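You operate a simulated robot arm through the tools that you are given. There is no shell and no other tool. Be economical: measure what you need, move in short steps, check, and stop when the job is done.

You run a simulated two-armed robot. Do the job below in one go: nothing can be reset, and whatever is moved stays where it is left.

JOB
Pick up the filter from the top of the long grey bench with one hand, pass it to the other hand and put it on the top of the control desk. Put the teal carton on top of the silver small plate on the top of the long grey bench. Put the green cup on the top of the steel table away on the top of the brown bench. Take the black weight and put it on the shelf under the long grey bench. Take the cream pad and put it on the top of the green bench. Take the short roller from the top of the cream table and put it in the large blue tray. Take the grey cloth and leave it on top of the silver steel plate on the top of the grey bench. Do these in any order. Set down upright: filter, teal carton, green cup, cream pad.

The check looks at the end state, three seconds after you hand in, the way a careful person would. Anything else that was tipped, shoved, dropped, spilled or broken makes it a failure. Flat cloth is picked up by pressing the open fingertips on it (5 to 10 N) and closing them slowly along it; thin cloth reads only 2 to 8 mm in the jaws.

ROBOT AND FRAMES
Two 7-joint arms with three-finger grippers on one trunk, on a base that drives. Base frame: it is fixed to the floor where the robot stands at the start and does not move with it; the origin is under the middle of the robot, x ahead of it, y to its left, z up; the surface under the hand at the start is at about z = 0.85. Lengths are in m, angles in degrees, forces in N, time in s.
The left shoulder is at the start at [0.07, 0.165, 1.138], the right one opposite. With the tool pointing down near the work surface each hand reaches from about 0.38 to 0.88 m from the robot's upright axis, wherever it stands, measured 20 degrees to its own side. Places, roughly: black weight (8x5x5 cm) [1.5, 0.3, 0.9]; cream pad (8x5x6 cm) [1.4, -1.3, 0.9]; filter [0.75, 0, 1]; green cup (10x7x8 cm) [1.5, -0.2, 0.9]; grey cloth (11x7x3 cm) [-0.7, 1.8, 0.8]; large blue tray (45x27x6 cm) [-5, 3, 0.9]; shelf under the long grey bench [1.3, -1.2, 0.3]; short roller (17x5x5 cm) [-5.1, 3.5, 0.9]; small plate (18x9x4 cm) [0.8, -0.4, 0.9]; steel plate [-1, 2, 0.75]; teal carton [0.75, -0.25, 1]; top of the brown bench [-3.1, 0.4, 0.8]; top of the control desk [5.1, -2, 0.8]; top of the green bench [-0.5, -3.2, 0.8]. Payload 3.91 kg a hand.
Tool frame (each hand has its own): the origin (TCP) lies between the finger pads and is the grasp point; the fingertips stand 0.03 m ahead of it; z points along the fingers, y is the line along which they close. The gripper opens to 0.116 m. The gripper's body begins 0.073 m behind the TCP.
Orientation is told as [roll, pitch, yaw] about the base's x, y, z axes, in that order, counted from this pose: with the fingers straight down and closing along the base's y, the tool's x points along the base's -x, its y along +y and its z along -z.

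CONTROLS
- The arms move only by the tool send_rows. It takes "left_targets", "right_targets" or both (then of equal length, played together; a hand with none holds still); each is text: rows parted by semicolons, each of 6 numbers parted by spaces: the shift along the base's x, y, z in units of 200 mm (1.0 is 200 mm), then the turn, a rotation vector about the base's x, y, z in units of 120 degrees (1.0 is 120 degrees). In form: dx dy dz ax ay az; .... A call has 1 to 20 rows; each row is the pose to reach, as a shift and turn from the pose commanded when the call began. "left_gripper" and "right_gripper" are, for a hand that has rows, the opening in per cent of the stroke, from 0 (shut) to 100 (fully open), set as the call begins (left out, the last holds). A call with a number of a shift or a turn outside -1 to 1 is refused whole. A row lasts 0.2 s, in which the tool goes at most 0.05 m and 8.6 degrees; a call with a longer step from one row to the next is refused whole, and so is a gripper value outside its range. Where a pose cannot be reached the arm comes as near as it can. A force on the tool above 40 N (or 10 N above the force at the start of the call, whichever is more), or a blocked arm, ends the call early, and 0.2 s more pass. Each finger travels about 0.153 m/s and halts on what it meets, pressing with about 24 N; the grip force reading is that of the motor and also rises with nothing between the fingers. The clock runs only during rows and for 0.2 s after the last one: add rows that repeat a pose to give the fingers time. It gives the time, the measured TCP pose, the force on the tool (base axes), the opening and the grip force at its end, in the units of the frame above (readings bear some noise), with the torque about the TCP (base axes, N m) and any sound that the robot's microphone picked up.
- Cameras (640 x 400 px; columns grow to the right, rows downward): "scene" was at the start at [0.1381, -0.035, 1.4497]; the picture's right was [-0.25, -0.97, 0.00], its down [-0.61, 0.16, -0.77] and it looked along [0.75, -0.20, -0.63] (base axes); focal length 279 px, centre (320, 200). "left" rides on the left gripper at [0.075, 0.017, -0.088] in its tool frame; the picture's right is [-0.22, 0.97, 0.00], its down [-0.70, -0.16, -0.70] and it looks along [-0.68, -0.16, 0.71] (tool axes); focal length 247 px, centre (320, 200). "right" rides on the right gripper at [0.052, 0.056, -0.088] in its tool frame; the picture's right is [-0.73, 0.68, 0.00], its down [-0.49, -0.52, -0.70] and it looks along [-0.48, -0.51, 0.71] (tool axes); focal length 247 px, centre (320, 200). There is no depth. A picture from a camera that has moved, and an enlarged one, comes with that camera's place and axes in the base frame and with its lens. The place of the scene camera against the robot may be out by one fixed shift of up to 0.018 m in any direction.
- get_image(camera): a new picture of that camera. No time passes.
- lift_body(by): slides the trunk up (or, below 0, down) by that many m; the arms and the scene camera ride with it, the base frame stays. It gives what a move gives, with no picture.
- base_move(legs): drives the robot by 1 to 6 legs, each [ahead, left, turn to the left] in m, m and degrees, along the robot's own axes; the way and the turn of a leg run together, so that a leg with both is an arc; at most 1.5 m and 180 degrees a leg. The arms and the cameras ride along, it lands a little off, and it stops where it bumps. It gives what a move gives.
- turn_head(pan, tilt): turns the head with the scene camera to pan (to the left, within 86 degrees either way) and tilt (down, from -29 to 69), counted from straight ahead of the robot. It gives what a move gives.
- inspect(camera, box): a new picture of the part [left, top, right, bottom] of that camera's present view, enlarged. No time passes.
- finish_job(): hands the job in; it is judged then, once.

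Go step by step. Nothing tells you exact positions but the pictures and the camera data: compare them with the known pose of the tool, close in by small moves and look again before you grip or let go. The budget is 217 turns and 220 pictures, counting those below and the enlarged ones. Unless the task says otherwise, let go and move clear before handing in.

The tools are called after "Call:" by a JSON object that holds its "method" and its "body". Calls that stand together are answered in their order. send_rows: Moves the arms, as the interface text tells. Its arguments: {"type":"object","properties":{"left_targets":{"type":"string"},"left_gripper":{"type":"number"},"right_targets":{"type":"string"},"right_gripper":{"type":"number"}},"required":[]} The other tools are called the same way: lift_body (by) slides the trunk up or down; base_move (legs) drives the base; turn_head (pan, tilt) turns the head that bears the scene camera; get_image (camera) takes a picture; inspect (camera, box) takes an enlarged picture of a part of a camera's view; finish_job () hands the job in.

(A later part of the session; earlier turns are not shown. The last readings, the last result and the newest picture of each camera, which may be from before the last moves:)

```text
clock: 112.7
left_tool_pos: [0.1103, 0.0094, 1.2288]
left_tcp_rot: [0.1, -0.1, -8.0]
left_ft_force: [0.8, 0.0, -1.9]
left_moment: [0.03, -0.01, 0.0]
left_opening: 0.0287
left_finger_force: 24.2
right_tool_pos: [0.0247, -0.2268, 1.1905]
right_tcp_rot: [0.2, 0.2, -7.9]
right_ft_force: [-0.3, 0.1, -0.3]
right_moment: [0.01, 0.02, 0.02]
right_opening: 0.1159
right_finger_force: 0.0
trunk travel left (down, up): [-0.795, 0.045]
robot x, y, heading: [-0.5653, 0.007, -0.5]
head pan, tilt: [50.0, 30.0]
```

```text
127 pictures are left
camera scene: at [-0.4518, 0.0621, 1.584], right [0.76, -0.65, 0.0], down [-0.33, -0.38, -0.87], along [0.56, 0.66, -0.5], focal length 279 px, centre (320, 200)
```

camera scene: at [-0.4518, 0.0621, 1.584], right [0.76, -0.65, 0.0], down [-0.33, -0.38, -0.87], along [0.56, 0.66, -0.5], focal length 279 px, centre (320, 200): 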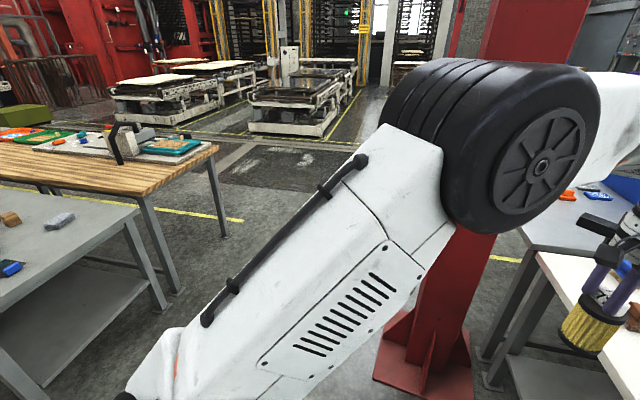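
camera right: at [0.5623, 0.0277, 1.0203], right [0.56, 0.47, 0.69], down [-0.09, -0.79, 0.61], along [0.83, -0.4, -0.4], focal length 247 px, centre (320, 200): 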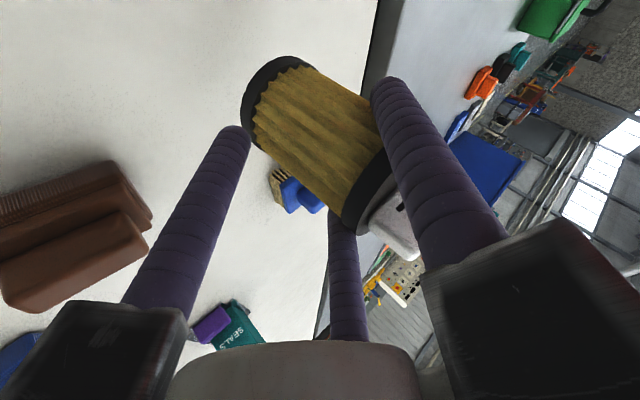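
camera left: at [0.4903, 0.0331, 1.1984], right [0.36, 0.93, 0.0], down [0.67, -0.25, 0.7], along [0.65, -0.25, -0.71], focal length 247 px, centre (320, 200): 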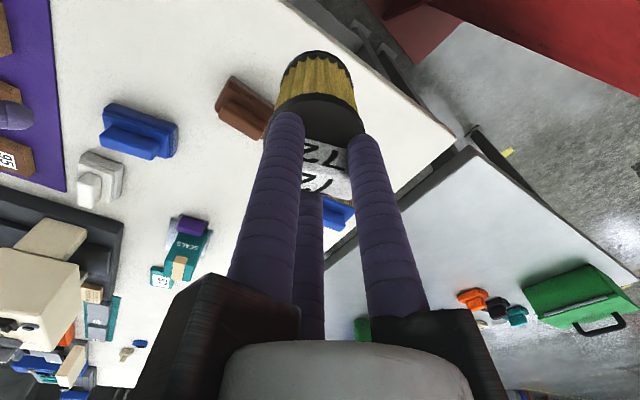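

The way round the column is clear between it and the wooden table. I'll drive round to the far side of the steel table, turn to face it and look.

Call:
{"method": "base_move", "body": {"legs": [[0, 0, 45], [1.47, 0.22, 0], [1.18, -0.61, 0], [0, 0, 171]]}}

Call:
{"method": "turn_head", "body": {"pan": 0, "tilt": 35}}

Call:
{"method": "get_image", "body": {"camera": "scene"}}

```text
clock: 135.4
left_tool_pos: [1.0595, 1.1793, 1.2289]
left_tcp_rot: [0.1, -0.1, -152.7]
left_ft_force: [-0.2, 0.5, -2.1]
left_moment: [-0.03, 0.01, 0.0]
left_opening: 0.0288
left_finger_force: 23.9
right_tool_pos: [0.9946, 1.4228, 1.191]
right_tcp_rot: [0.2, 0.2, -152.7]
right_ft_force: [0.1, 0.2, 0.0]
right_moment: [-0.04, -0.03, 0.01]
right_opening: 0.1158
right_finger_force: 0.1
trunk travel left (down, up): [-0.795, 0.045]
robot x, y, heading: [1.6164, 1.5708, -145.6]
head pan, tilt: [50.0, 30.0]
```

```text
clock: 136.6
left_tool_pos: [1.061, 1.1798, 1.2303]
left_tcp_rot: [0.1, 0.0, -152.9]
left_ft_force: [-0.4, 0.9, -2.0]
left_moment: [0.01, -0.04, -0.02]
left_opening: 0.0288
left_finger_force: 24.5
right_tool_pos: [0.9934, 1.4236, 1.1903]
right_tcp_rot: [0.2, 0.2, -152.8]
right_ft_force: [-0.3, -0.8, 0.5]
right_moment: [0.03, 0.0, 0.01]
right_opening: 0.1161
right_finger_force: 0.0
trunk travel left (down, up): [-0.795, 0.045]
robot x, y, heading: [1.6113, 1.5683, -145.3]
head pan, tilt: [0.0, 35.0]
```

```text
126 pictures are left
camera scene: at [1.5035, 1.4786, 1.5762], right [-0.57, 0.82, 0.0], down [0.47, 0.33, -0.82], along [-0.67, -0.47, -0.57], focal length 279 px, centre (320, 200)
```

scene: 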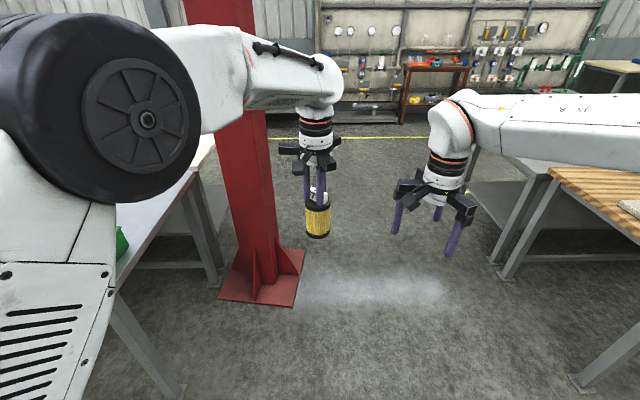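

I'm on the far side of the steel table, which is to my left. I'll slide left along it and look again.

Call:
{"method": "base_move", "body": {"legs": [[0, 0.9, 0]]}}

Call:
{"method": "get_image", "body": {"camera": "scene"}}

Call:
{"method": "get_image", "body": {"camera": "right"}}

```text
clock: 141.4
left_tool_pos: [1.5734, 0.4337, 1.2286]
left_tcp_rot: [0.1, 0.0, -153.0]
left_ft_force: [1.2, -0.6, -2.0]
left_moment: [-0.03, -0.02, 0.01]
left_opening: 0.0285
left_finger_force: 24.1
right_tool_pos: [1.5072, 0.6785, 1.1895]
right_tcp_rot: [0.1, 0.2, -153.0]
right_ft_force: [-0.6, 0.1, -0.6]
right_moment: [-0.02, 0.01, 0.0]
right_opening: 0.1159
right_finger_force: 0.2
trunk travel left (down, up): [-0.795, 0.045]
robot x, y, heading: [2.126, 0.8225, -145.5]
head pan, tilt: [0.0, 35.0]
```

```text
125 pictures are left
camera scene: at [2.0167, 0.7328, 1.5761], right [-0.57, 0.82, 0.0], down [0.47, 0.32, -0.82], along [-0.68, -0.46, -0.57], focal length 279 px, centre (320, 200)
```

scene: 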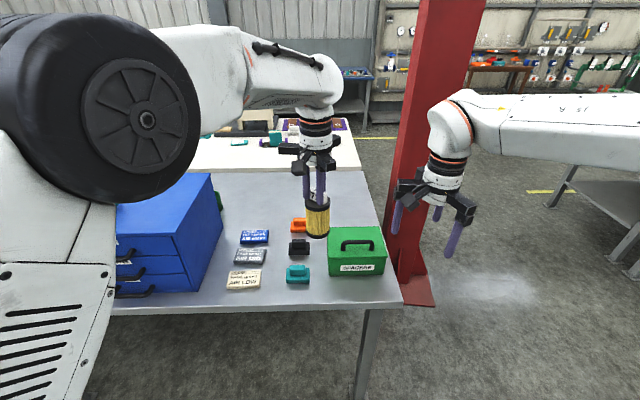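

```text
124 pictures are left
camera right: at [1.5809, 0.6517, 1.2786], right [-0.34, -0.94, 0.0], down [-0.68, 0.25, 0.7], along [-0.65, 0.24, -0.72], focal length 247 px, centre (320, 200)
```

right: 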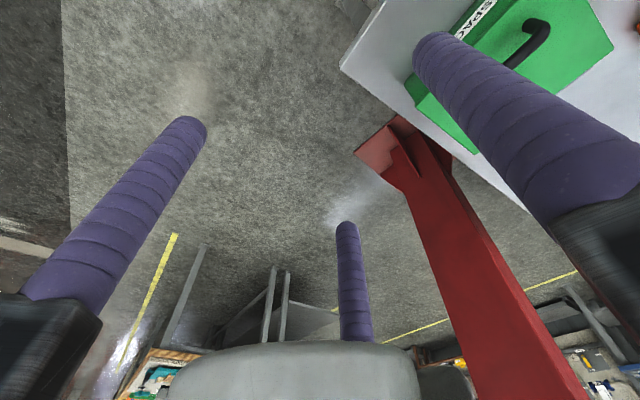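

The black weight sits between the orange and teal blocks, about 0.75 m ahead of me. I'll look closer.

Call:
{"method": "inspect", "body": {"camera": "scene", "box": [220, 190, 400, 310]}}

```text
3.33 times, centred on (310, 250) of scene
camera zoom: at [2.0167, 0.7328, 1.5761], right [-0.57, 0.82, 0.0], down [0.47, 0.32, -0.82], along [-0.68, -0.46, -0.57], focal length 931 px, centre (353, 33)
```

zoom: 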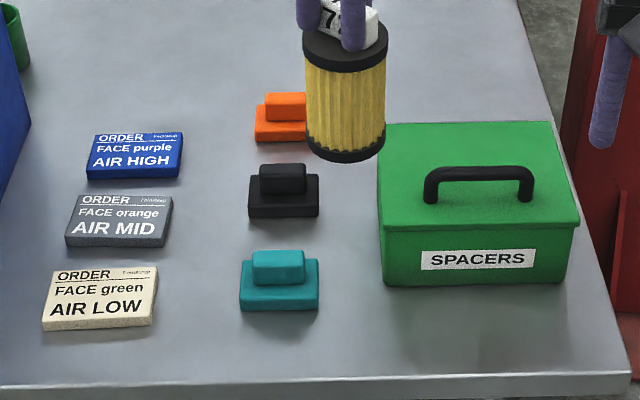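

The weight's knob runs parallel to the table edge, and the row spacing is about 12 cm, so there is room for the prongs. I'll pull the filter hand back and left out of the way, then step closer.

Call:
{"method": "send_rows", "body": {"left_targets": "0.15 -0.03 0.06 0 0 0; 0.3 -0.06 0.12 0 0 0; 0.45 -0.085 0.18 0 0 0; 0.6 -0.11 0.24 0 0 0; 0.75 -0.14 0.3 0 0 0; 0.75 -0.14 0.3 0 0 0"}}

Call:
{"method": "send_rows", "body": {"left_targets": "0.15 -0.03 0.03 0 0 0; 0.3 -0.06 0.06 0 0 0; 0.45 -0.085 0.1 0 0 0; 0.6 -0.11 0.15 0 0 0; 0.75 -0.14 0.2 0 0 0; 0.75 -0.14 0.2 0 0 0"}}

Call:
{"method": "get_image", "body": {"camera": "scene"}}

```text
clock: 142.8
left_tool_pos: [1.7237, 0.4063, 1.2871]
left_tcp_rot: [0.2, 0.0, -153.0]
left_ft_force: [-0.5, -0.4, -2.1]
left_moment: [-0.01, -0.03, 0.02]
left_opening: 0.0285
left_finger_force: 23.9
right_tool_pos: [1.5067, 0.6781, 1.1893]
right_tcp_rot: [0.2, 0.5, -153.0]
right_ft_force: [-0.3, 0.1, -0.2]
right_moment: [0.0, -0.01, -0.01]
right_opening: 0.116
right_finger_force: 0.1
trunk travel left (down, up): [-0.795, 0.045]
robot x, y, heading: [2.123, 0.8236, -145.6]
head pan, tilt: [0.0, 35.0]
```

```text
clock: 144.2
left_tool_pos: [1.8724, 0.3792, 1.3295]
left_tcp_rot: [0.1, 0.0, -153.0]
left_ft_force: [0.4, 0.3, -1.8]
left_moment: [-0.06, -0.03, 0.02]
left_opening: 0.0288
left_finger_force: 24.3
right_tool_pos: [1.5053, 0.6779, 1.1882]
right_tcp_rot: [0.2, 0.3, -153.1]
right_ft_force: [0.2, 0.5, 0.6]
right_moment: [-0.01, -0.03, 0.0]
right_opening: 0.1157
right_finger_force: 0.0
trunk travel left (down, up): [-0.795, 0.045]
robot x, y, heading: [2.1253, 0.8246, -145.3]
head pan, tilt: [0.0, 35.0]
```

```text
122 pictures are left
camera scene: at [2.0155, 0.7332, 1.5761], right [-0.57, 0.82, 0.0], down [0.47, 0.32, -0.82], along [-0.67, -0.46, -0.57], focal length 279 px, centre (320, 200)
```

scene: 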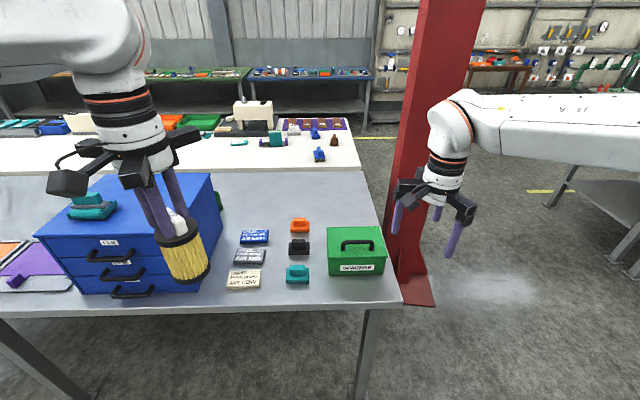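

The filter is well clear above the blue cabinet. I'll step forward 0.15 and left 0.1, then bring the right hand over the weight.

Call:
{"method": "base_move", "body": {"legs": [[0.15, 0.1, 0]]}}

Call:
{"method": "get_image", "body": {"camera": "right"}}

```text
clock: 145.7
left_tool_pos: [1.8079, 0.2145, 1.3323]
left_tcp_rot: [0.1, -0.1, -153.0]
left_ft_force: [0.0, 1.6, -2.0]
left_moment: [-0.05, 0.02, 0.01]
left_opening: 0.0285
left_finger_force: 24.1
right_tool_pos: [1.4415, 0.5141, 1.1913]
right_tcp_rot: [0.3, 0.0, -153.0]
right_ft_force: [0.6, 0.1, 0.0]
right_moment: [0.01, -0.02, 0.0]
right_opening: 0.116
right_finger_force: 0.0
trunk travel left (down, up): [-0.795, 0.045]
robot x, y, heading: [2.0611, 0.6543, -145.7]
head pan, tilt: [0.0, 35.0]
```

```text
121 pictures are left
camera right: at [1.5153, 0.4876, 1.2799], right [-0.34, -0.94, 0.0], down [-0.67, 0.25, 0.7], along [-0.65, 0.24, -0.72], focal length 247 px, centre (320, 200)
```

right: 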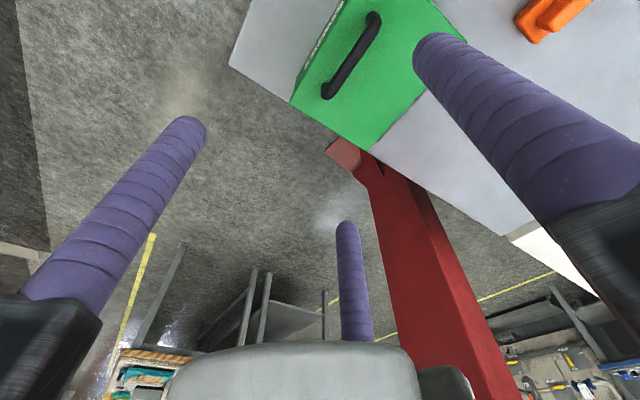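

I'll move the right hand above the weight, turn it to −175° and set the jaws to 50%.

Call:
{"method": "send_rows", "body": {"right_targets": "0.03 -0.15 0 0 0 -0.04; 0.07 -0.35 0 0 0 -0.08; 0.12 -0.55 0 0 0 -0.12; 0.17 -0.75 0 0 0 -0.16; 0.2 -0.95 0 0 0 -0.183; 0.2 -1 -0.2 0 0 -0.183; 0.2 -1 -0.4 0 0 -0.183; 0.2 -1 -0.4 0 0 -0.183", "right_gripper": 50}}

Call:
{"method": "get_image", "body": {"camera": "right"}}

Call:
{"method": "get_image", "body": {"camera": "scene"}}

```text
clock: 147.5
left_tool_pos: [1.8084, 0.2129, 1.3291]
left_tcp_rot: [0.0, -0.1, -153.0]
left_ft_force: [-0.1, 0.2, -2.9]
left_moment: [-0.01, 0.01, 0.02]
left_opening: 0.0287
left_finger_force: 24.3
right_tool_pos: [1.4821, 0.3098, 1.1097]
right_tcp_rot: [0.2, 0.2, -174.9]
right_ft_force: [-0.2, -0.4, -1.0]
right_moment: [0.02, 0.0, 0.01]
right_opening: 0.0581
right_finger_force: 0.0
trunk travel left (down, up): [-0.795, 0.045]
robot x, y, heading: [2.0587, 0.6586, -145.8]
head pan, tilt: [0.0, 35.0]
```

```text
120 pictures are left
camera right: at [1.5414, 0.2589, 1.1979], right [-0.67, -0.74, 0.0], down [-0.53, 0.48, 0.7], along [-0.52, 0.47, -0.72], focal length 247 px, centre (320, 200)
```

right: 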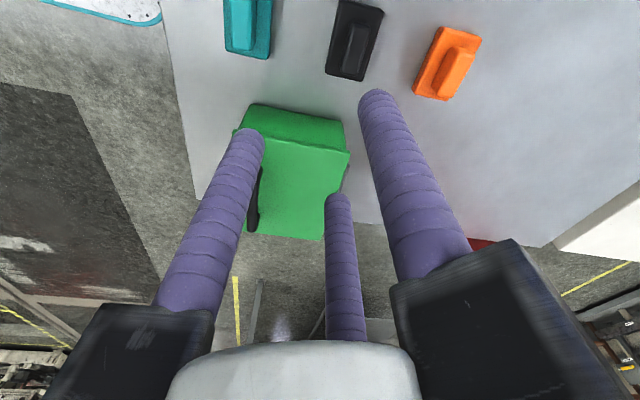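

```text
119 pictures are left
camera scene: at [1.9514, 0.5653, 1.5763], right [-0.57, 0.82, 0.0], down [0.47, 0.32, -0.82], along [-0.68, -0.46, -0.57], focal length 279 px, centre (320, 200)
```

scene: 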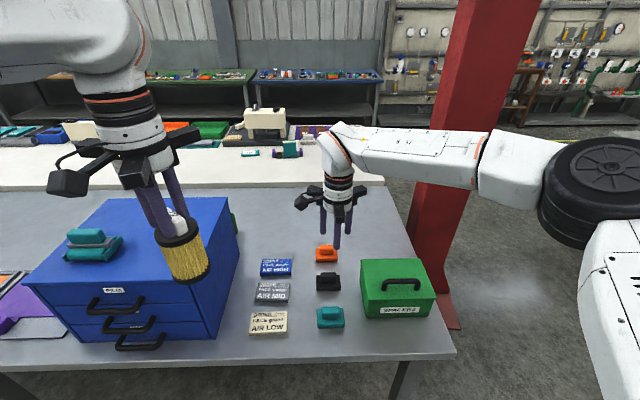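

Call:
{"method": "inspect", "body": {"camera": "right", "box": [280, 0, 440, 110]}}

```text
3.64 times, centred on (360, 55) of right
camera zoom: at [1.5414, 0.2589, 1.1979], right [-0.67, -0.74, 0.0], down [-0.53, 0.48, 0.7], along [-0.52, 0.47, -0.72], focal length 898 px, centre (174, 727)
```

zoom: 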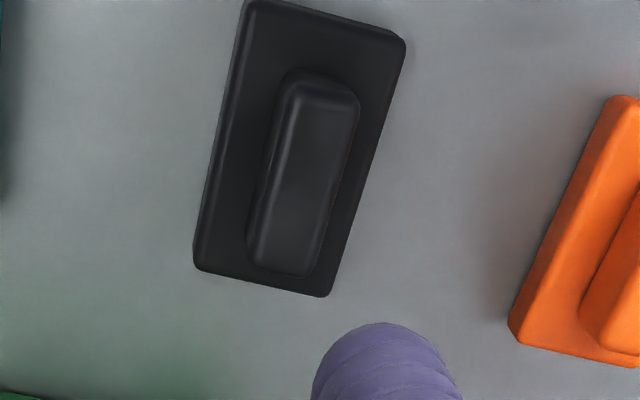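

The weight is centred at (1.465, 0.277) with its knob along 128°. I'll descend around the knob, stopping a little high to check.

Call:
{"method": "send_rows", "body": {"right_targets": "-0.06 -0.1 -0.1 0 0 0.0225; -0.11 -0.184 -0.25 0 0 0.0225; -0.11 -0.184 -0.45 0 0 0.0225; -0.11 -0.184 -0.65 0 0 0.0225; -0.11 -0.184 -0.8 0 0 0.0225; -0.11 -0.184 -0.92 0 0 0.0225; -0.11 -0.184 -1 0 0 0.0225; -0.11 -0.184 -1 0 0 0.0225", "right_gripper": 45}}

Call:
{"method": "get_image", "body": {"camera": "right"}}

Call:
{"method": "inspect", "body": {"camera": "scene", "box": [250, 200, 430, 340]}}

```text
clock: 149.3
left_tool_pos: [1.8076, 0.2119, 1.3295]
left_tcp_rot: [0.1, -0.1, -153.0]
left_ft_force: [0.6, 0.2, -2.3]
left_moment: [0.01, -0.01, 0.0]
left_opening: 0.0286
left_finger_force: 23.8
right_tool_pos: [1.4588, 0.2742, 0.9102]
right_tcp_rot: [0.1, 0.1, -172.3]
right_ft_force: [-0.3, 0.6, -0.4]
right_moment: [0.0, -0.02, -0.01]
right_opening: 0.0524
right_finger_force: 0.0
trunk travel left (down, up): [-0.795, 0.045]
robot x, y, heading: [2.0574, 0.6573, -145.5]
head pan, tilt: [0.0, 35.0]
```

```text
117 pictures are left
camera right: at [1.5203, 0.2256, 0.9991], right [-0.63, -0.77, 0.0], down [-0.56, 0.46, 0.7], along [-0.54, 0.44, -0.72], focal length 247 px, centre (320, 200)
```

right: 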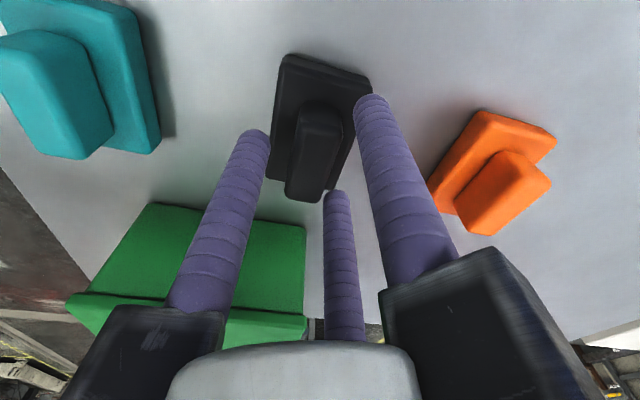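

```text
2.86 times, centred on (340, 270) of scene
camera zoom: at [1.9504, 0.5658, 1.5762], right [-0.57, 0.82, 0.0], down [0.47, 0.32, -0.82], along [-0.68, -0.46, -0.57], focal length 798 px, centre (263, 0)
```

zoom: 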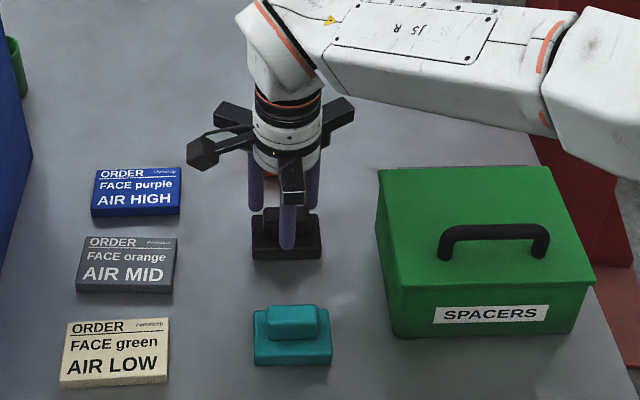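

The prongs are placed around the knob. Closing.

Call:
{"method": "send_rows", "body": {"right_targets": "0 0 0 0 0 0; 0 0 0 0 0 0; 0 0 0 0 0 0", "right_gripper": 0}}

Call:
{"method": "send_rows", "body": {"right_targets": "0 0 0.03 0 0 0; 0 0 0.08 0 0 0; 0 0 0.14 0 0 0; 0 0 0.2 0 0 0; 0 0 0.2 0 0 0"}}

Call:
{"method": "get_image", "body": {"camera": "right"}}

```text
clock: 150.1
left_tool_pos: [1.8073, 0.2131, 1.3306]
left_tcp_rot: [-0.1, -0.2, -153.0]
left_ft_force: [-1.1, -1.4, -2.0]
left_moment: [0.01, 0.0, 0.01]
left_opening: 0.0286
left_finger_force: 24.1
right_tool_pos: [1.4598, 0.2743, 0.9113]
right_tcp_rot: [0.2, 0.2, -172.1]
right_ft_force: [0.9, -1.5, 2.3]
right_moment: [-0.21, -0.03, 0.05]
right_opening: 0.0341
right_finger_force: 23.6
trunk travel left (down, up): [-0.795, 0.045]
robot x, y, heading: [2.0627, 0.6594, -145.8]
head pan, tilt: [0.0, 35.0]
```

```text
clock: 151.3
left_tool_pos: [1.8064, 0.2128, 1.3293]
left_tcp_rot: [0.1, 0.0, -153.0]
left_ft_force: [-0.5, -0.1, -1.6]
left_moment: [0.01, 0.01, -0.02]
left_opening: 0.0289
left_finger_force: 23.9
right_tool_pos: [1.4584, 0.2745, 0.9499]
right_tcp_rot: [0.2, 0.3, -172.3]
right_ft_force: [-0.8, -0.1, -5.8]
right_moment: [-0.04, 0.03, 0.02]
right_opening: 0.0346
right_finger_force: 24.4
trunk travel left (down, up): [-0.795, 0.045]
robot x, y, heading: [2.0611, 0.6528, -145.7]
head pan, tilt: [0.0, 35.0]
```

```text
115 pictures are left
camera right: at [1.5192, 0.2261, 1.0386], right [-0.63, -0.77, 0.0], down [-0.56, 0.45, 0.7], along [-0.54, 0.44, -0.72], focal length 247 px, centre (320, 200)
```

right: 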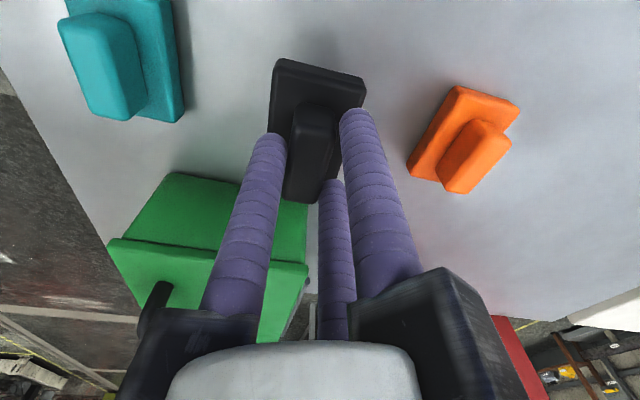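

The weight is lifted securely. I'll raise it, back away from the table and look toward the control desk.

Call:
{"method": "send_rows", "body": {"right_targets": "0 0 0.2 0 0 0; 0 0 0.4 0 0 0; 0 0 0.6 0 0 0; 0 0 0.8 0 0 0; 0 0 1 0 0 0; 0 0 1 0 0 0"}}

Call:
{"method": "base_move", "body": {"legs": [[-0.5, 0, 0], [0, 0, 110]]}}

Call:
{"method": "turn_head", "body": {"pan": 0, "tilt": 20}}

Call:
{"method": "get_image", "body": {"camera": "scene"}}

```text
clock: 152.7
left_tool_pos: [1.8065, 0.211, 1.3301]
left_tcp_rot: [-0.1, 0.0, -153.0]
left_ft_force: [0.6, 0.0, -2.5]
left_moment: [0.01, -0.01, -0.03]
left_opening: 0.0288
left_finger_force: 23.4
right_tool_pos: [1.4582, 0.2754, 1.1493]
right_tcp_rot: [0.2, 0.2, -172.3]
right_ft_force: [0.0, 0.3, -5.4]
right_moment: [0.0, 0.01, 0.02]
right_opening: 0.0345
right_finger_force: 23.6
trunk travel left (down, up): [-0.795, 0.045]
robot x, y, heading: [2.0626, 0.6541, -145.8]
head pan, tilt: [0.0, 35.0]
```

```text
clock: 160.2
left_tool_pos: [2.9747, 0.8504, 1.3292]
left_tcp_rot: [0.1, 0.0, -43.3]
left_ft_force: [0.7, 0.6, -2.3]
left_moment: [0.02, 0.04, 0.01]
left_opening: 0.0288
left_finger_force: 23.8
right_tool_pos: [3.032, 0.5017, 1.15]
right_tcp_rot: [0.2, 0.2, -62.6]
right_ft_force: [-0.4, 0.4, -5.3]
right_moment: [-0.02, -0.03, -0.02]
right_opening: 0.0342
right_finger_force: 24.1
trunk travel left (down, up): [-0.795, 0.045]
robot x, y, heading: [2.4697, 0.9404, -35.7]
head pan, tilt: [0.0, 35.0]
```

```text
clock: 161.0
left_tool_pos: [2.9749, 0.8516, 1.3287]
left_tcp_rot: [-0.1, 0.0, -43.3]
left_ft_force: [0.3, -0.7, -2.0]
left_moment: [-0.01, 0.0, 0.0]
left_opening: 0.0287
left_finger_force: 24.4
right_tool_pos: [3.0322, 0.504, 1.1487]
right_tcp_rot: [0.2, 0.3, -62.6]
right_ft_force: [0.4, 0.3, -5.9]
right_moment: [-0.04, -0.05, -0.01]
right_opening: 0.0346
right_finger_force: 23.8
trunk travel left (down, up): [-0.795, 0.045]
robot x, y, heading: [2.4704, 0.9417, -35.8]
head pan, tilt: [0.0, 20.0]
```

```text
114 pictures are left
camera scene: at [2.5917, 0.842, 1.5998], right [-0.59, -0.81, 0.0], down [-0.28, 0.2, -0.94], along [0.76, -0.55, -0.34], focal length 279 px, centre (320, 200)
```

scene: 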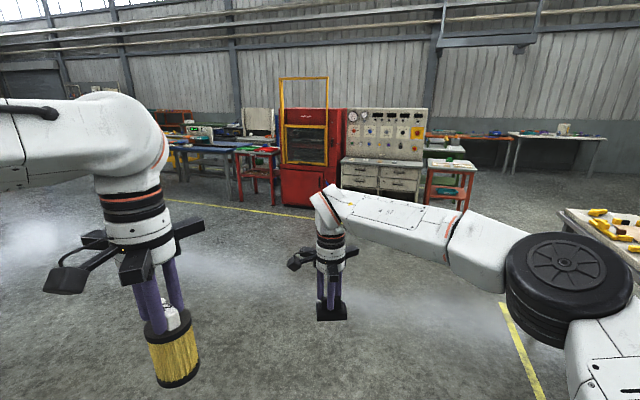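

The control desk with the gauge panel is ahead, roughly 4 m away. I'll drive most of the way and look again.

Call:
{"method": "base_move", "body": {"legs": [[1.17, -0.27, 0], [1.17, -0.27, 0], [0, 0, -10]]}}

Call:
{"method": "turn_head", "body": {"pan": 0, "tilt": 30}}

Call:
{"method": "get_image", "body": {"camera": "scene"}}

```text
clock: 173.5
left_tool_pos: [4.5521, -1.0222, 1.3294]
left_tcp_rot: [0.1, 0.0, -52.4]
left_ft_force: [0.2, 0.7, -1.8]
left_moment: [0.01, 0.03, 0.04]
left_opening: 0.0288
left_finger_force: 24.3
right_tool_pos: [4.5526, -1.3751, 1.1497]
right_tcp_rot: [0.2, 0.3, -71.8]
right_ft_force: [1.0, 0.2, -5.3]
right_moment: [0.0, -0.01, 0.0]
right_opening: 0.0338
right_finger_force: 24.2
trunk travel left (down, up): [-0.795, 0.045]
robot x, y, heading: [4.0656, -0.8558, -45.1]
head pan, tilt: [0.0, 20.0]
```

```text
clock: 174.2
left_tool_pos: [4.551, -1.0245, 1.3301]
left_tcp_rot: [0.0, 0.0, -52.6]
left_ft_force: [-0.4, 0.1, -1.7]
left_moment: [0.05, 0.04, -0.02]
left_opening: 0.0289
left_finger_force: 24.0
right_tool_pos: [4.5516, -1.3775, 1.1489]
right_tcp_rot: [0.1, 0.4, -71.6]
right_ft_force: [-0.2, 0.4, -5.9]
right_moment: [0.0, -0.06, -0.01]
right_opening: 0.0343
right_finger_force: 24.3
trunk travel left (down, up): [-0.795, 0.045]
robot x, y, heading: [4.0676, -0.856, -44.9]
head pan, tilt: [0.0, 30.0]
```

```text
113 pictures are left
camera scene: at [4.1712, -0.9704, 1.5839], right [-0.71, -0.71, 0.0], down [-0.35, 0.35, -0.87], along [0.61, -0.61, -0.5], focal length 279 px, centre (320, 200)
```

scene: 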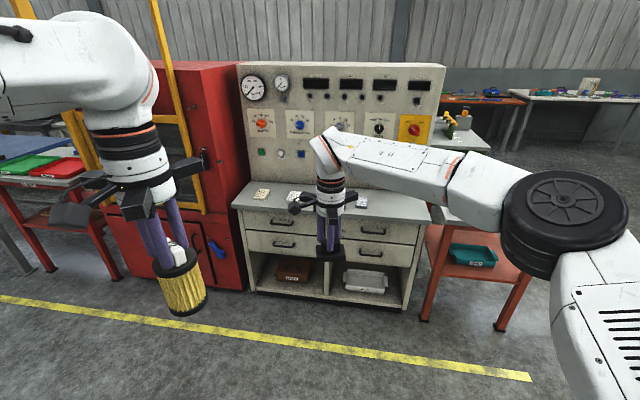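

The desk top is about 0.3 m deep with a few small things on it. I'll zoom to choose a free spot.

Call:
{"method": "inspect", "body": {"camera": "scene", "box": [220, 160, 440, 240]}}

```text
2.91 times, centred on (330, 200) of scene
camera zoom: at [4.1712, -0.9704, 1.5839], right [-0.71, -0.71, 0.0], down [-0.35, 0.35, -0.87], along [0.61, -0.61, -0.5], focal length 812 px, centre (291, 200)
```

zoom: 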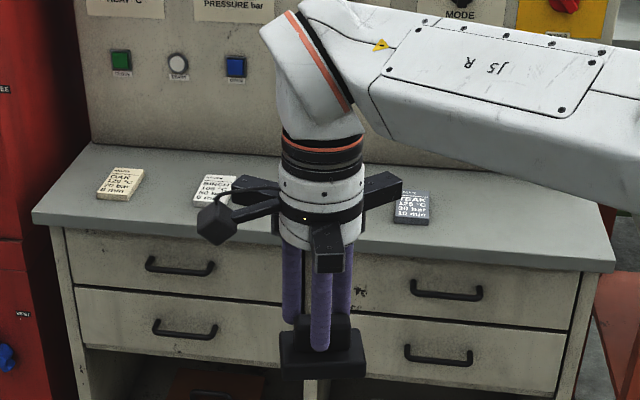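

I'll use the free area between the white tile and the dark tile. First I tuck in the right hand with the weight, then approach square to the desk.

Call:
{"method": "send_rows", "body": {"right_targets": "-0.2 -0.02 0 0 0 0; -0.4 -0.04 0 0 0 0; -0.6 -0.06 0 0 0 0; -0.8 -0.08 0 0 0 0; -1 -0.1 0 0 0 0; -1 -0.1 0 0 0 0"}}

Call:
{"method": "send_rows", "body": {"right_targets": "-0.2 -0.02 0 0 0 0; -0.4 -0.04 0 0 0 0; -0.6 -0.06 0 0 0 0; -0.8 -0.08 0 0 0 0; -1 -0.1 0 0 0 0; -1 -0.1 0 0 0 0"}}

Call:
{"method": "base_move", "body": {"legs": [[0, 0, -8], [0.8, 0, 0]]}}

Call:
{"method": "turn_head", "body": {"pan": 0, "tilt": 45}}

Call:
{"method": "get_image", "body": {"camera": "scene"}}

Call:
{"method": "get_image", "body": {"camera": "left"}}

```text
clock: 175.6
left_tool_pos: [4.5531, -1.0229, 1.3292]
left_tcp_rot: [-0.1, 0.0, -52.5]
left_ft_force: [0.9, 0.1, -2.3]
left_moment: [-0.01, 0.04, 0.02]
left_opening: 0.0286
left_finger_force: 23.7
right_tool_pos: [4.3529, -1.3966, 1.1485]
right_tcp_rot: [0.1, 0.2, -71.6]
right_ft_force: [0.7, 0.1, -6.3]
right_moment: [0.03, -0.06, 0.0]
right_opening: 0.0346
right_finger_force: 23.9
trunk travel left (down, up): [-0.795, 0.045]
robot x, y, heading: [4.0644, -0.857, -45.0]
head pan, tilt: [0.0, 30.0]
```

```text
clock: 177.0
left_tool_pos: [4.5518, -1.0236, 1.3273]
left_tcp_rot: [0.0, 0.0, -52.6]
left_ft_force: [0.2, 0.2, -2.3]
left_moment: [0.02, 0.0, 0.01]
left_opening: 0.0286
left_finger_force: 23.2
right_tool_pos: [4.152, -1.4168, 1.1499]
right_tcp_rot: [0.2, 0.4, -71.7]
right_ft_force: [0.7, -0.7, -6.4]
right_moment: [-0.02, -0.01, -0.03]
right_opening: 0.0343
right_finger_force: 23.7
trunk travel left (down, up): [-0.795, 0.045]
robot x, y, heading: [4.0628, -0.8548, -44.9]
head pan, tilt: [0.0, 30.0]
```

```text
clock: 181.9
left_tool_pos: [5.0005, -1.7285, 1.3305]
left_tcp_rot: [0.1, -0.1, -60.7]
left_ft_force: [0.2, 1.0, -1.6]
left_moment: [-0.03, -0.01, 0.0]
left_opening: 0.0285
left_finger_force: 24.2
right_tool_pos: [4.5497, -2.0621, 1.151]
right_tcp_rot: [0.2, 0.2, -79.9]
right_ft_force: [-0.5, 0.2, -5.5]
right_moment: [-0.03, -0.02, 0.01]
right_opening: 0.0344
right_finger_force: 23.8
trunk travel left (down, up): [-0.795, 0.045]
robot x, y, heading: [4.5479, -1.4933, -53.2]
head pan, tilt: [0.0, 30.0]
```

```text
clock: 182.7
left_tool_pos: [5.002, -1.7294, 1.3301]
left_tcp_rot: [0.1, 0.0, -60.7]
left_ft_force: [-0.6, 0.6, -1.9]
left_moment: [0.03, 0.0, -0.01]
left_opening: 0.0287
left_finger_force: 23.4
right_tool_pos: [4.5499, -2.0618, 1.1504]
right_tcp_rot: [0.2, 0.3, -79.9]
right_ft_force: [0.5, -0.9, -6.1]
right_moment: [0.01, -0.05, -0.02]
right_opening: 0.0344
right_finger_force: 24.2
trunk travel left (down, up): [-0.795, 0.045]
robot x, y, heading: [4.5459, -1.4985, -53.1]
head pan, tilt: [0.0, 45.0]
```

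```text
111 pictures are left
camera scene: at [4.6295, -1.615, 1.5613], right [-0.8, -0.6, 0.0], down [-0.42, 0.57, -0.71], along [0.42, -0.57, -0.71], focal length 279 px, centre (320, 200)
```

scene: 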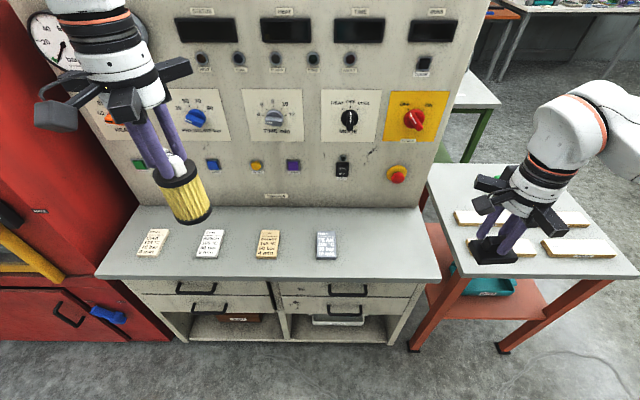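

```text
110 pictures are left
camera left: at [4.9783, -1.6569, 1.4179], right [0.96, 0.28, 0.0], down [0.2, -0.69, 0.7], along [0.2, -0.67, -0.71], focal length 247 px, centre (320, 200)
```

left: 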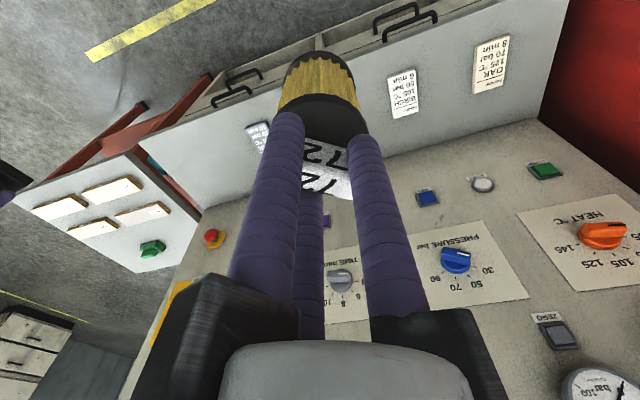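

The rightmost part of the desk is free. I'll slide the base right so that the left hand can set the filter there.

Call:
{"method": "base_move", "body": {"legs": [[0, -0.33, 0]]}}

Call:
{"method": "lift_body", "body": {"by": -0.12}}

Call:
{"method": "get_image", "body": {"camera": "scene"}}

Call:
{"method": "get_image", "body": {"camera": "left"}}

```text
clock: 184.8
left_tool_pos: [4.7389, -1.924, 1.3289]
left_tcp_rot: [0.0, 0.0, -60.6]
left_ft_force: [-0.1, 0.6, -2.6]
left_moment: [-0.01, 0.01, -0.04]
left_opening: 0.0286
left_finger_force: 24.4
right_tool_pos: [4.2883, -2.2575, 1.1517]
right_tcp_rot: [0.1, 0.2, -79.8]
right_ft_force: [-0.1, -0.3, -7.0]
right_moment: [-0.07, -0.04, -0.02]
right_opening: 0.0345
right_finger_force: 24.2
trunk travel left (down, up): [-0.795, 0.045]
robot x, y, heading: [4.2833, -1.6888, -53.1]
head pan, tilt: [0.0, 45.0]
```

```text
clock: 186.3
left_tool_pos: [4.7385, -1.9249, 1.2095]
left_tcp_rot: [0.0, -0.1, -60.5]
left_ft_force: [-0.5, -0.3, -1.8]
left_moment: [0.01, -0.01, -0.04]
left_opening: 0.0286
left_finger_force: 23.7
right_tool_pos: [4.288, -2.2594, 1.0311]
right_tcp_rot: [0.3, 0.2, -79.7]
right_ft_force: [-0.4, 0.8, -6.0]
right_moment: [-0.06, -0.06, 0.0]
right_opening: 0.0343
right_finger_force: 24.1
trunk travel left (down, up): [-0.675, 0.165]
robot x, y, heading: [4.2831, -1.6907, -53.1]
head pan, tilt: [0.0, 45.0]
```

```text
109 pictures are left
camera scene: at [4.3668, -1.8104, 1.4414], right [-0.8, -0.6, 0.0], down [-0.42, 0.57, -0.71], along [0.42, -0.57, -0.71], focal length 279 px, centre (320, 200)
```

scene: 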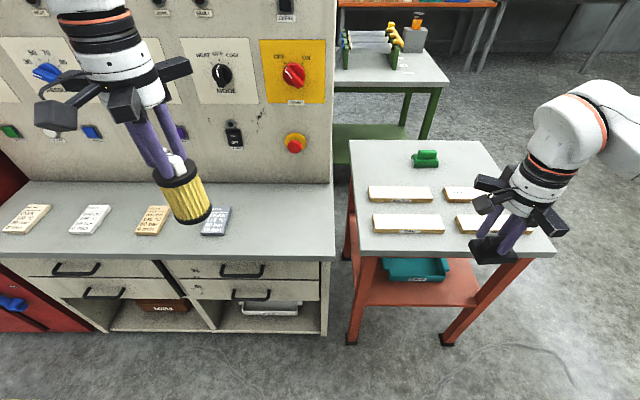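

```text
108 pictures are left
camera left: at [4.7157, -1.8522, 1.2982], right [0.96, 0.28, 0.0], down [0.2, -0.69, 0.7], along [0.2, -0.67, -0.71], focal length 247 px, centre (320, 200)
```

left: 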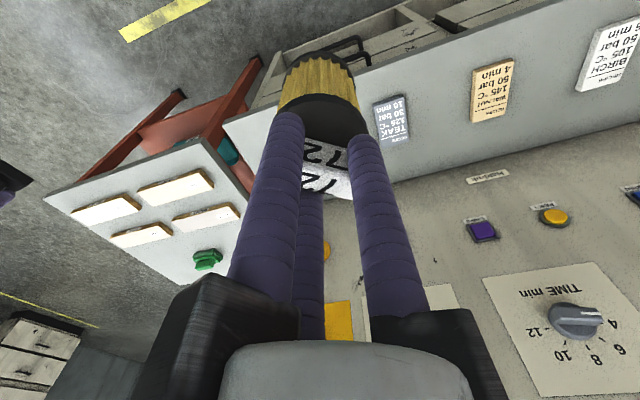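

I'll move the filter over the free spot at about (4.757, −2.13).

Call:
{"method": "send_rows", "body": {"left_targets": "0.02 -0.2 0 0 0 0; 0.04 -0.4 0 0 0 0; 0.06 -0.6 -0.1 0 0 0; 0.08 -0.8 -0.2 0 0 0; 0.09 -1 -0.3 0 0 0; 0.09 -1 -0.5 0 0 0; 0.09 -1 -0.7 0 0 0; 0.09 -1 -0.7 0 0 0"}}

Call:
{"method": "get_image", "body": {"camera": "left"}}

Call:
{"method": "inspect", "body": {"camera": "scene", "box": [160, 100, 380, 300]}}

```text
clock: 188.1
left_tool_pos: [4.7571, -2.1251, 1.0688]
left_tcp_rot: [0.0, 0.0, -60.6]
left_ft_force: [-0.1, -0.2, -2.3]
left_moment: [0.01, 0.0, -0.02]
left_opening: 0.0288
left_finger_force: 23.7
right_tool_pos: [4.2876, -2.2582, 1.0292]
right_tcp_rot: [0.2, 0.2, -79.8]
right_ft_force: [-0.6, 0.6, -5.3]
right_moment: [-0.02, -0.06, -0.03]
right_opening: 0.0341
right_finger_force: 23.9
trunk travel left (down, up): [-0.675, 0.165]
robot x, y, heading: [4.2843, -1.691, -53.2]
head pan, tilt: [0.0, 45.0]
```

```text
107 pictures are left
camera left: at [4.7347, -2.0525, 1.1577], right [0.96, 0.28, 0.0], down [0.2, -0.69, 0.7], along [0.2, -0.67, -0.71], focal length 247 px, centre (320, 200)
```

left: 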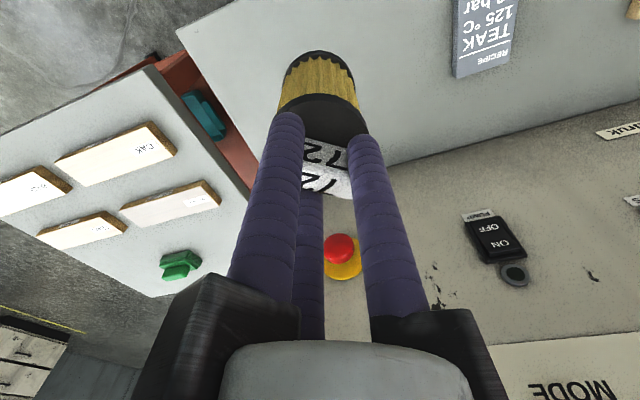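

```text
2.00 times, centred on (270, 200) of scene
camera zoom: at [4.3665, -1.8105, 1.4413], right [-0.8, -0.6, 0.0], down [-0.42, 0.57, -0.71], along [0.42, -0.57, -0.71], focal length 558 px, centre (420, 200)
```

zoom: 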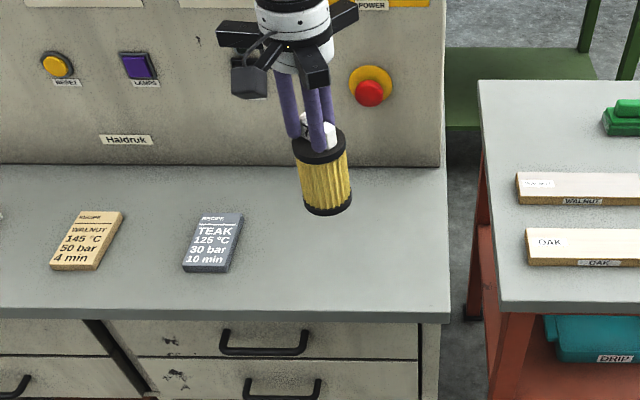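

The filter is over clear desk. I'll lower it, slowing near the top.

Call:
{"method": "send_rows", "body": {"left_targets": "0 0 -0.2 0 0 0; 0 0 -0.4 0 0 0; 0 0 -0.55 0 0 0; 0 0 -0.63 0 0 0; 0 0 -0.655 0 0 0; 0 0 -0.67 0 0 0; 0 0 -0.685 0 0 0; 0 0 -0.7 0 0 0; 0 0 -0.7 0 0 0"}}

Call:
{"method": "inspect", "body": {"camera": "scene", "box": [160, 100, 380, 300]}}

```text
clock: 190.1
left_tool_pos: [4.7559, -2.1245, 0.9314]
left_tcp_rot: [0.0, -0.2, -60.6]
left_ft_force: [1.5, 0.1, 12.7]
left_moment: [-0.05, -0.32, 0.02]
left_opening: 0.0286
left_finger_force: 24.0
right_tool_pos: [4.287, -2.2582, 1.0309]
right_tcp_rot: [0.3, 0.3, -79.8]
right_ft_force: [-0.9, 0.3, -5.5]
right_moment: [-0.01, -0.02, 0.0]
right_opening: 0.0344
right_finger_force: 24.3
trunk travel left (down, up): [-0.675, 0.165]
robot x, y, heading: [4.2849, -1.6904, -53.2]
head pan, tilt: [0.0, 45.0]
```

```text
2.00 times, centred on (270, 200) of scene
camera zoom: at [4.3655, -1.8096, 1.4417], right [-0.8, -0.6, 0.0], down [-0.42, 0.57, -0.71], along [0.42, -0.57, -0.71], focal length 558 px, centre (420, 200)
```

zoom: 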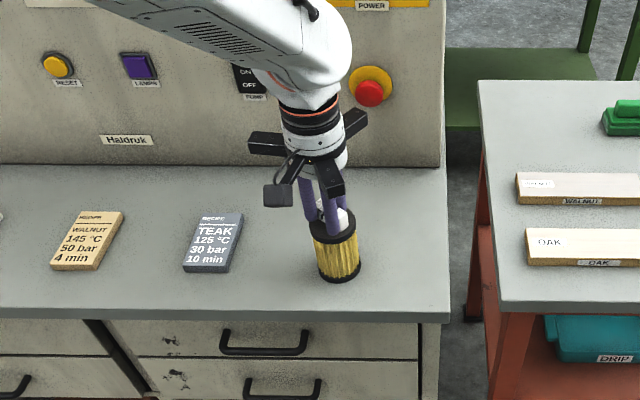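

Contact at exactly the expected height. I'll release and rise straight up.

Call:
{"method": "send_rows", "body": {"left_targets": "0 0 0.005 0 0 0; 0 0 0.005 0 0 0; 0 0 0.005 0 0 0", "left_gripper": 45}}

Call:
{"method": "send_rows", "body": {"left_targets": "0 0 0.15 0 0 0; 0 0 0.35 0 0 0; 0 0 0.55 0 0 0; 0 0 0.75 0 0 0; 0 0 0.95 0 0 0; -0.12 0.16 1 0 0 0; -0.24 0.32 1 0 0 0; -0.24 0.32 1 0 0 0"}}

Call:
{"method": "inspect", "body": {"camera": "scene", "box": [160, 100, 380, 300]}}

```text
clock: 190.9
left_tool_pos: [4.7564, -2.1249, 0.93]
left_tcp_rot: [0.2, 0.0, -60.6]
left_ft_force: [-0.9, 1.2, -0.2]
left_moment: [0.02, 0.03, 0.01]
left_opening: 0.0521
left_finger_force: 0.0
right_tool_pos: [4.2865, -2.2584, 1.0308]
right_tcp_rot: [0.3, 0.3, -79.7]
right_ft_force: [-0.2, 0.2, -6.4]
right_moment: [-0.05, -0.05, 0.01]
right_opening: 0.0342
right_finger_force: 24.3
trunk travel left (down, up): [-0.675, 0.165]
robot x, y, heading: [4.2831, -1.6911, -53.2]
head pan, tilt: [0.0, 45.0]
```

```text
clock: 192.7
left_tool_pos: [4.7093, -2.062, 1.128]
left_tcp_rot: [0.0, 0.2, -60.5]
left_ft_force: [-0.7, -0.4, -0.4]
left_moment: [-0.01, -0.01, 0.01]
left_opening: 0.0522
left_finger_force: 0.1
right_tool_pos: [4.2884, -2.2599, 1.0284]
right_tcp_rot: [0.3, 0.3, -79.7]
right_ft_force: [0.6, -0.1, -5.6]
right_moment: [-0.03, -0.07, 0.02]
right_opening: 0.0344
right_finger_force: 23.8
trunk travel left (down, up): [-0.675, 0.165]
robot x, y, heading: [4.2836, -1.6929, -53.1]
head pan, tilt: [0.0, 45.0]
```

```text
2.00 times, centred on (270, 200) of scene
camera zoom: at [4.3676, -1.8122, 1.4411], right [-0.8, -0.6, 0.0], down [-0.42, 0.57, -0.71], along [0.42, -0.56, -0.71], focal length 558 px, centre (420, 200)
```

zoom: 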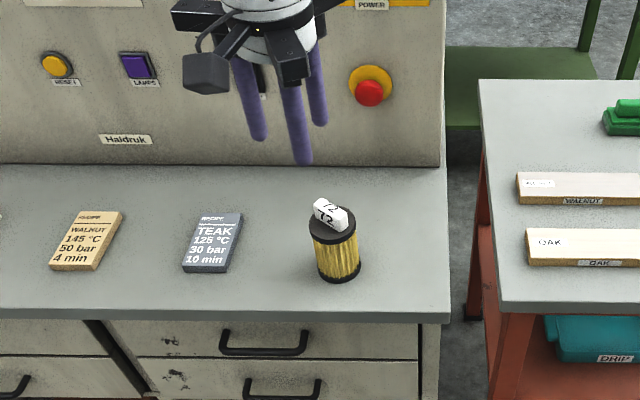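

The filter stands upright on the control desk. I'll back off and turn toward the long bench to find the way to its front side.

Call:
{"method": "base_move", "body": {"legs": [[-0.6, 0, 0], [0, 0, -125]]}}

Call:
{"method": "turn_head", "body": {"pan": 0, "tilt": 15}}

Call:
{"method": "get_image", "body": {"camera": "scene"}}

```text
clock: 201.3
left_tool_pos: [3.3797, -1.3583, 1.13]
left_tcp_rot: [0.1, 0.0, 175.5]
left_ft_force: [0.1, 0.2, 0.5]
left_moment: [-0.01, -0.01, 0.01]
left_opening: 0.0523
left_finger_force: 0.1
right_tool_pos: [3.4491, -0.8998, 1.0312]
right_tcp_rot: [0.1, 0.2, 156.4]
right_ft_force: [-0.2, 0.2, -6.2]
right_moment: [-0.04, 0.02, 0.02]
right_opening: 0.0341
right_finger_force: 23.7
trunk travel left (down, up): [-0.675, 0.165]
robot x, y, heading: [3.92, -1.2121, -177.0]
head pan, tilt: [0.0, 45.0]
```

```text
clock: 202.3
left_tool_pos: [3.378, -1.3583, 1.1298]
left_tcp_rot: [0.1, 0.0, 175.5]
left_ft_force: [0.6, 0.6, 0.0]
left_moment: [-0.01, 0.02, -0.02]
left_opening: 0.0522
left_finger_force: 0.1
right_tool_pos: [3.449, -0.9002, 1.0308]
right_tcp_rot: [0.1, 0.2, 156.5]
right_ft_force: [0.4, -0.8, -6.0]
right_moment: [0.0, 0.07, 0.01]
right_opening: 0.0344
right_finger_force: 24.2
trunk travel left (down, up): [-0.675, 0.165]
robot x, y, heading: [3.9227, -1.2153, -177.2]
head pan, tilt: [0.0, 15.0]
```

```text
103 pictures are left
camera scene: at [3.7837, -1.2317, 1.488], right [-0.05, 1.0, 0.0], down [0.26, 0.01, -0.97], along [-0.96, -0.05, -0.26], focal length 279 px, centre (320, 200)
```

scene: 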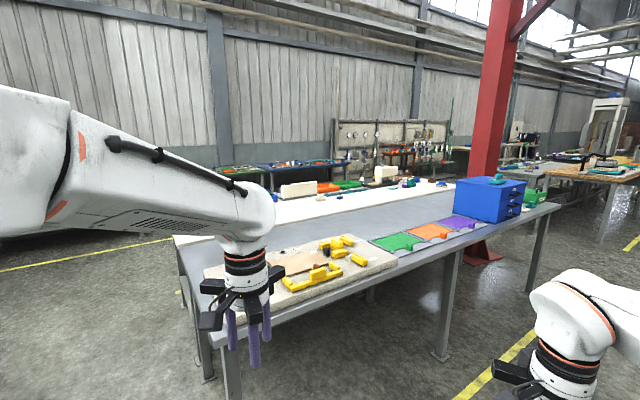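

The bench's far end is partly hidden by my arm, so I'll look further left.

Call:
{"method": "turn_head", "body": {"pan": 35, "tilt": 20}}

Call:
{"method": "get_image", "body": {"camera": "scene"}}

```text
clock: 203.3
left_tool_pos: [3.3784, -1.3596, 1.13]
left_tcp_rot: [0.2, 0.0, 175.5]
left_ft_force: [0.0, -0.1, -0.1]
left_moment: [0.02, -0.02, -0.03]
left_opening: 0.0521
left_finger_force: 0.1
right_tool_pos: [3.4487, -0.8996, 1.0302]
right_tcp_rot: [0.2, 0.2, 156.4]
right_ft_force: [-0.7, 0.4, -6.1]
right_moment: [-0.01, 0.03, 0.0]
right_opening: 0.0341
right_finger_force: 24.2
trunk travel left (down, up): [-0.675, 0.165]
robot x, y, heading: [3.9219, -1.2122, -177.2]
head pan, tilt: [35.0, 20.0]
```

```text
102 pictures are left
camera scene: at [3.8035, -1.2841, 1.48], right [-0.61, 0.79, 0.0], down [0.27, 0.21, -0.94], along [-0.74, -0.58, -0.34], focal length 279 px, centre (320, 200)
```

scene: 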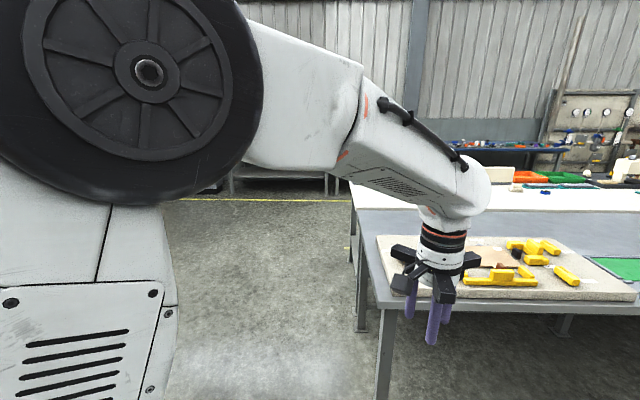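

The bench's far front corner is near (1.82, −2.55), with a wide aisle beyond it. I'll drive round the end and look again.

Call:
{"method": "base_move", "body": {"legs": [[0.2, 0.9, 0], [0.5, 0.76, 0], [0.79, 0.21, 0]]}}

Call:
{"method": "turn_head", "body": {"pan": -10, "tilt": 20}}

Call:
{"method": "get_image", "body": {"camera": "scene"}}

```text
clock: 216.5
left_tool_pos: [1.9844, -3.291, 1.1313]
left_tcp_rot: [0.0, 0.0, 174.6]
left_ft_force: [0.5, 0.2, 0.5]
left_moment: [-0.01, -0.02, 0.01]
left_opening: 0.0522
left_finger_force: 0.1
right_tool_pos: [2.0619, -2.8327, 1.0292]
right_tcp_rot: [0.1, 0.2, 155.5]
right_ft_force: [-0.3, -0.1, -6.7]
right_moment: [-0.02, 0.01, 0.0]
right_opening: 0.0344
right_finger_force: 24.1
trunk travel left (down, up): [-0.675, 0.165]
robot x, y, heading: [2.5303, -3.151, -177.8]
head pan, tilt: [35.0, 20.0]
```

```text
clock: 217.6
left_tool_pos: [1.985, -3.2905, 1.1309]
left_tcp_rot: [0.1, 0.0, 174.7]
left_ft_force: [-0.5, 0.5, 1.0]
left_moment: [-0.04, 0.01, -0.02]
left_opening: 0.0523
left_finger_force: 0.1
right_tool_pos: [2.063, -2.8319, 1.0295]
right_tcp_rot: [0.2, 0.3, 155.5]
right_ft_force: [0.5, 0.6, -4.9]
right_moment: [-0.04, 0.03, 0.02]
right_opening: 0.0339
right_finger_force: 23.8
trunk travel left (down, up): [-0.675, 0.165]
robot x, y, heading: [2.5302, -3.1514, -177.8]
head pan, tilt: [-10.0, 20.0]
```

```text
101 pictures are left
camera scene: at [2.3934, -3.1535, 1.48], right [0.14, 0.99, 0.0], down [0.34, -0.05, -0.94], along [-0.93, 0.13, -0.34], focal length 279 px, centre (320, 200)
```

scene: 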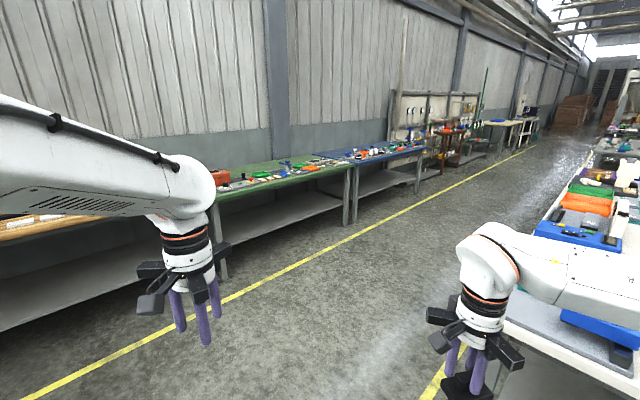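

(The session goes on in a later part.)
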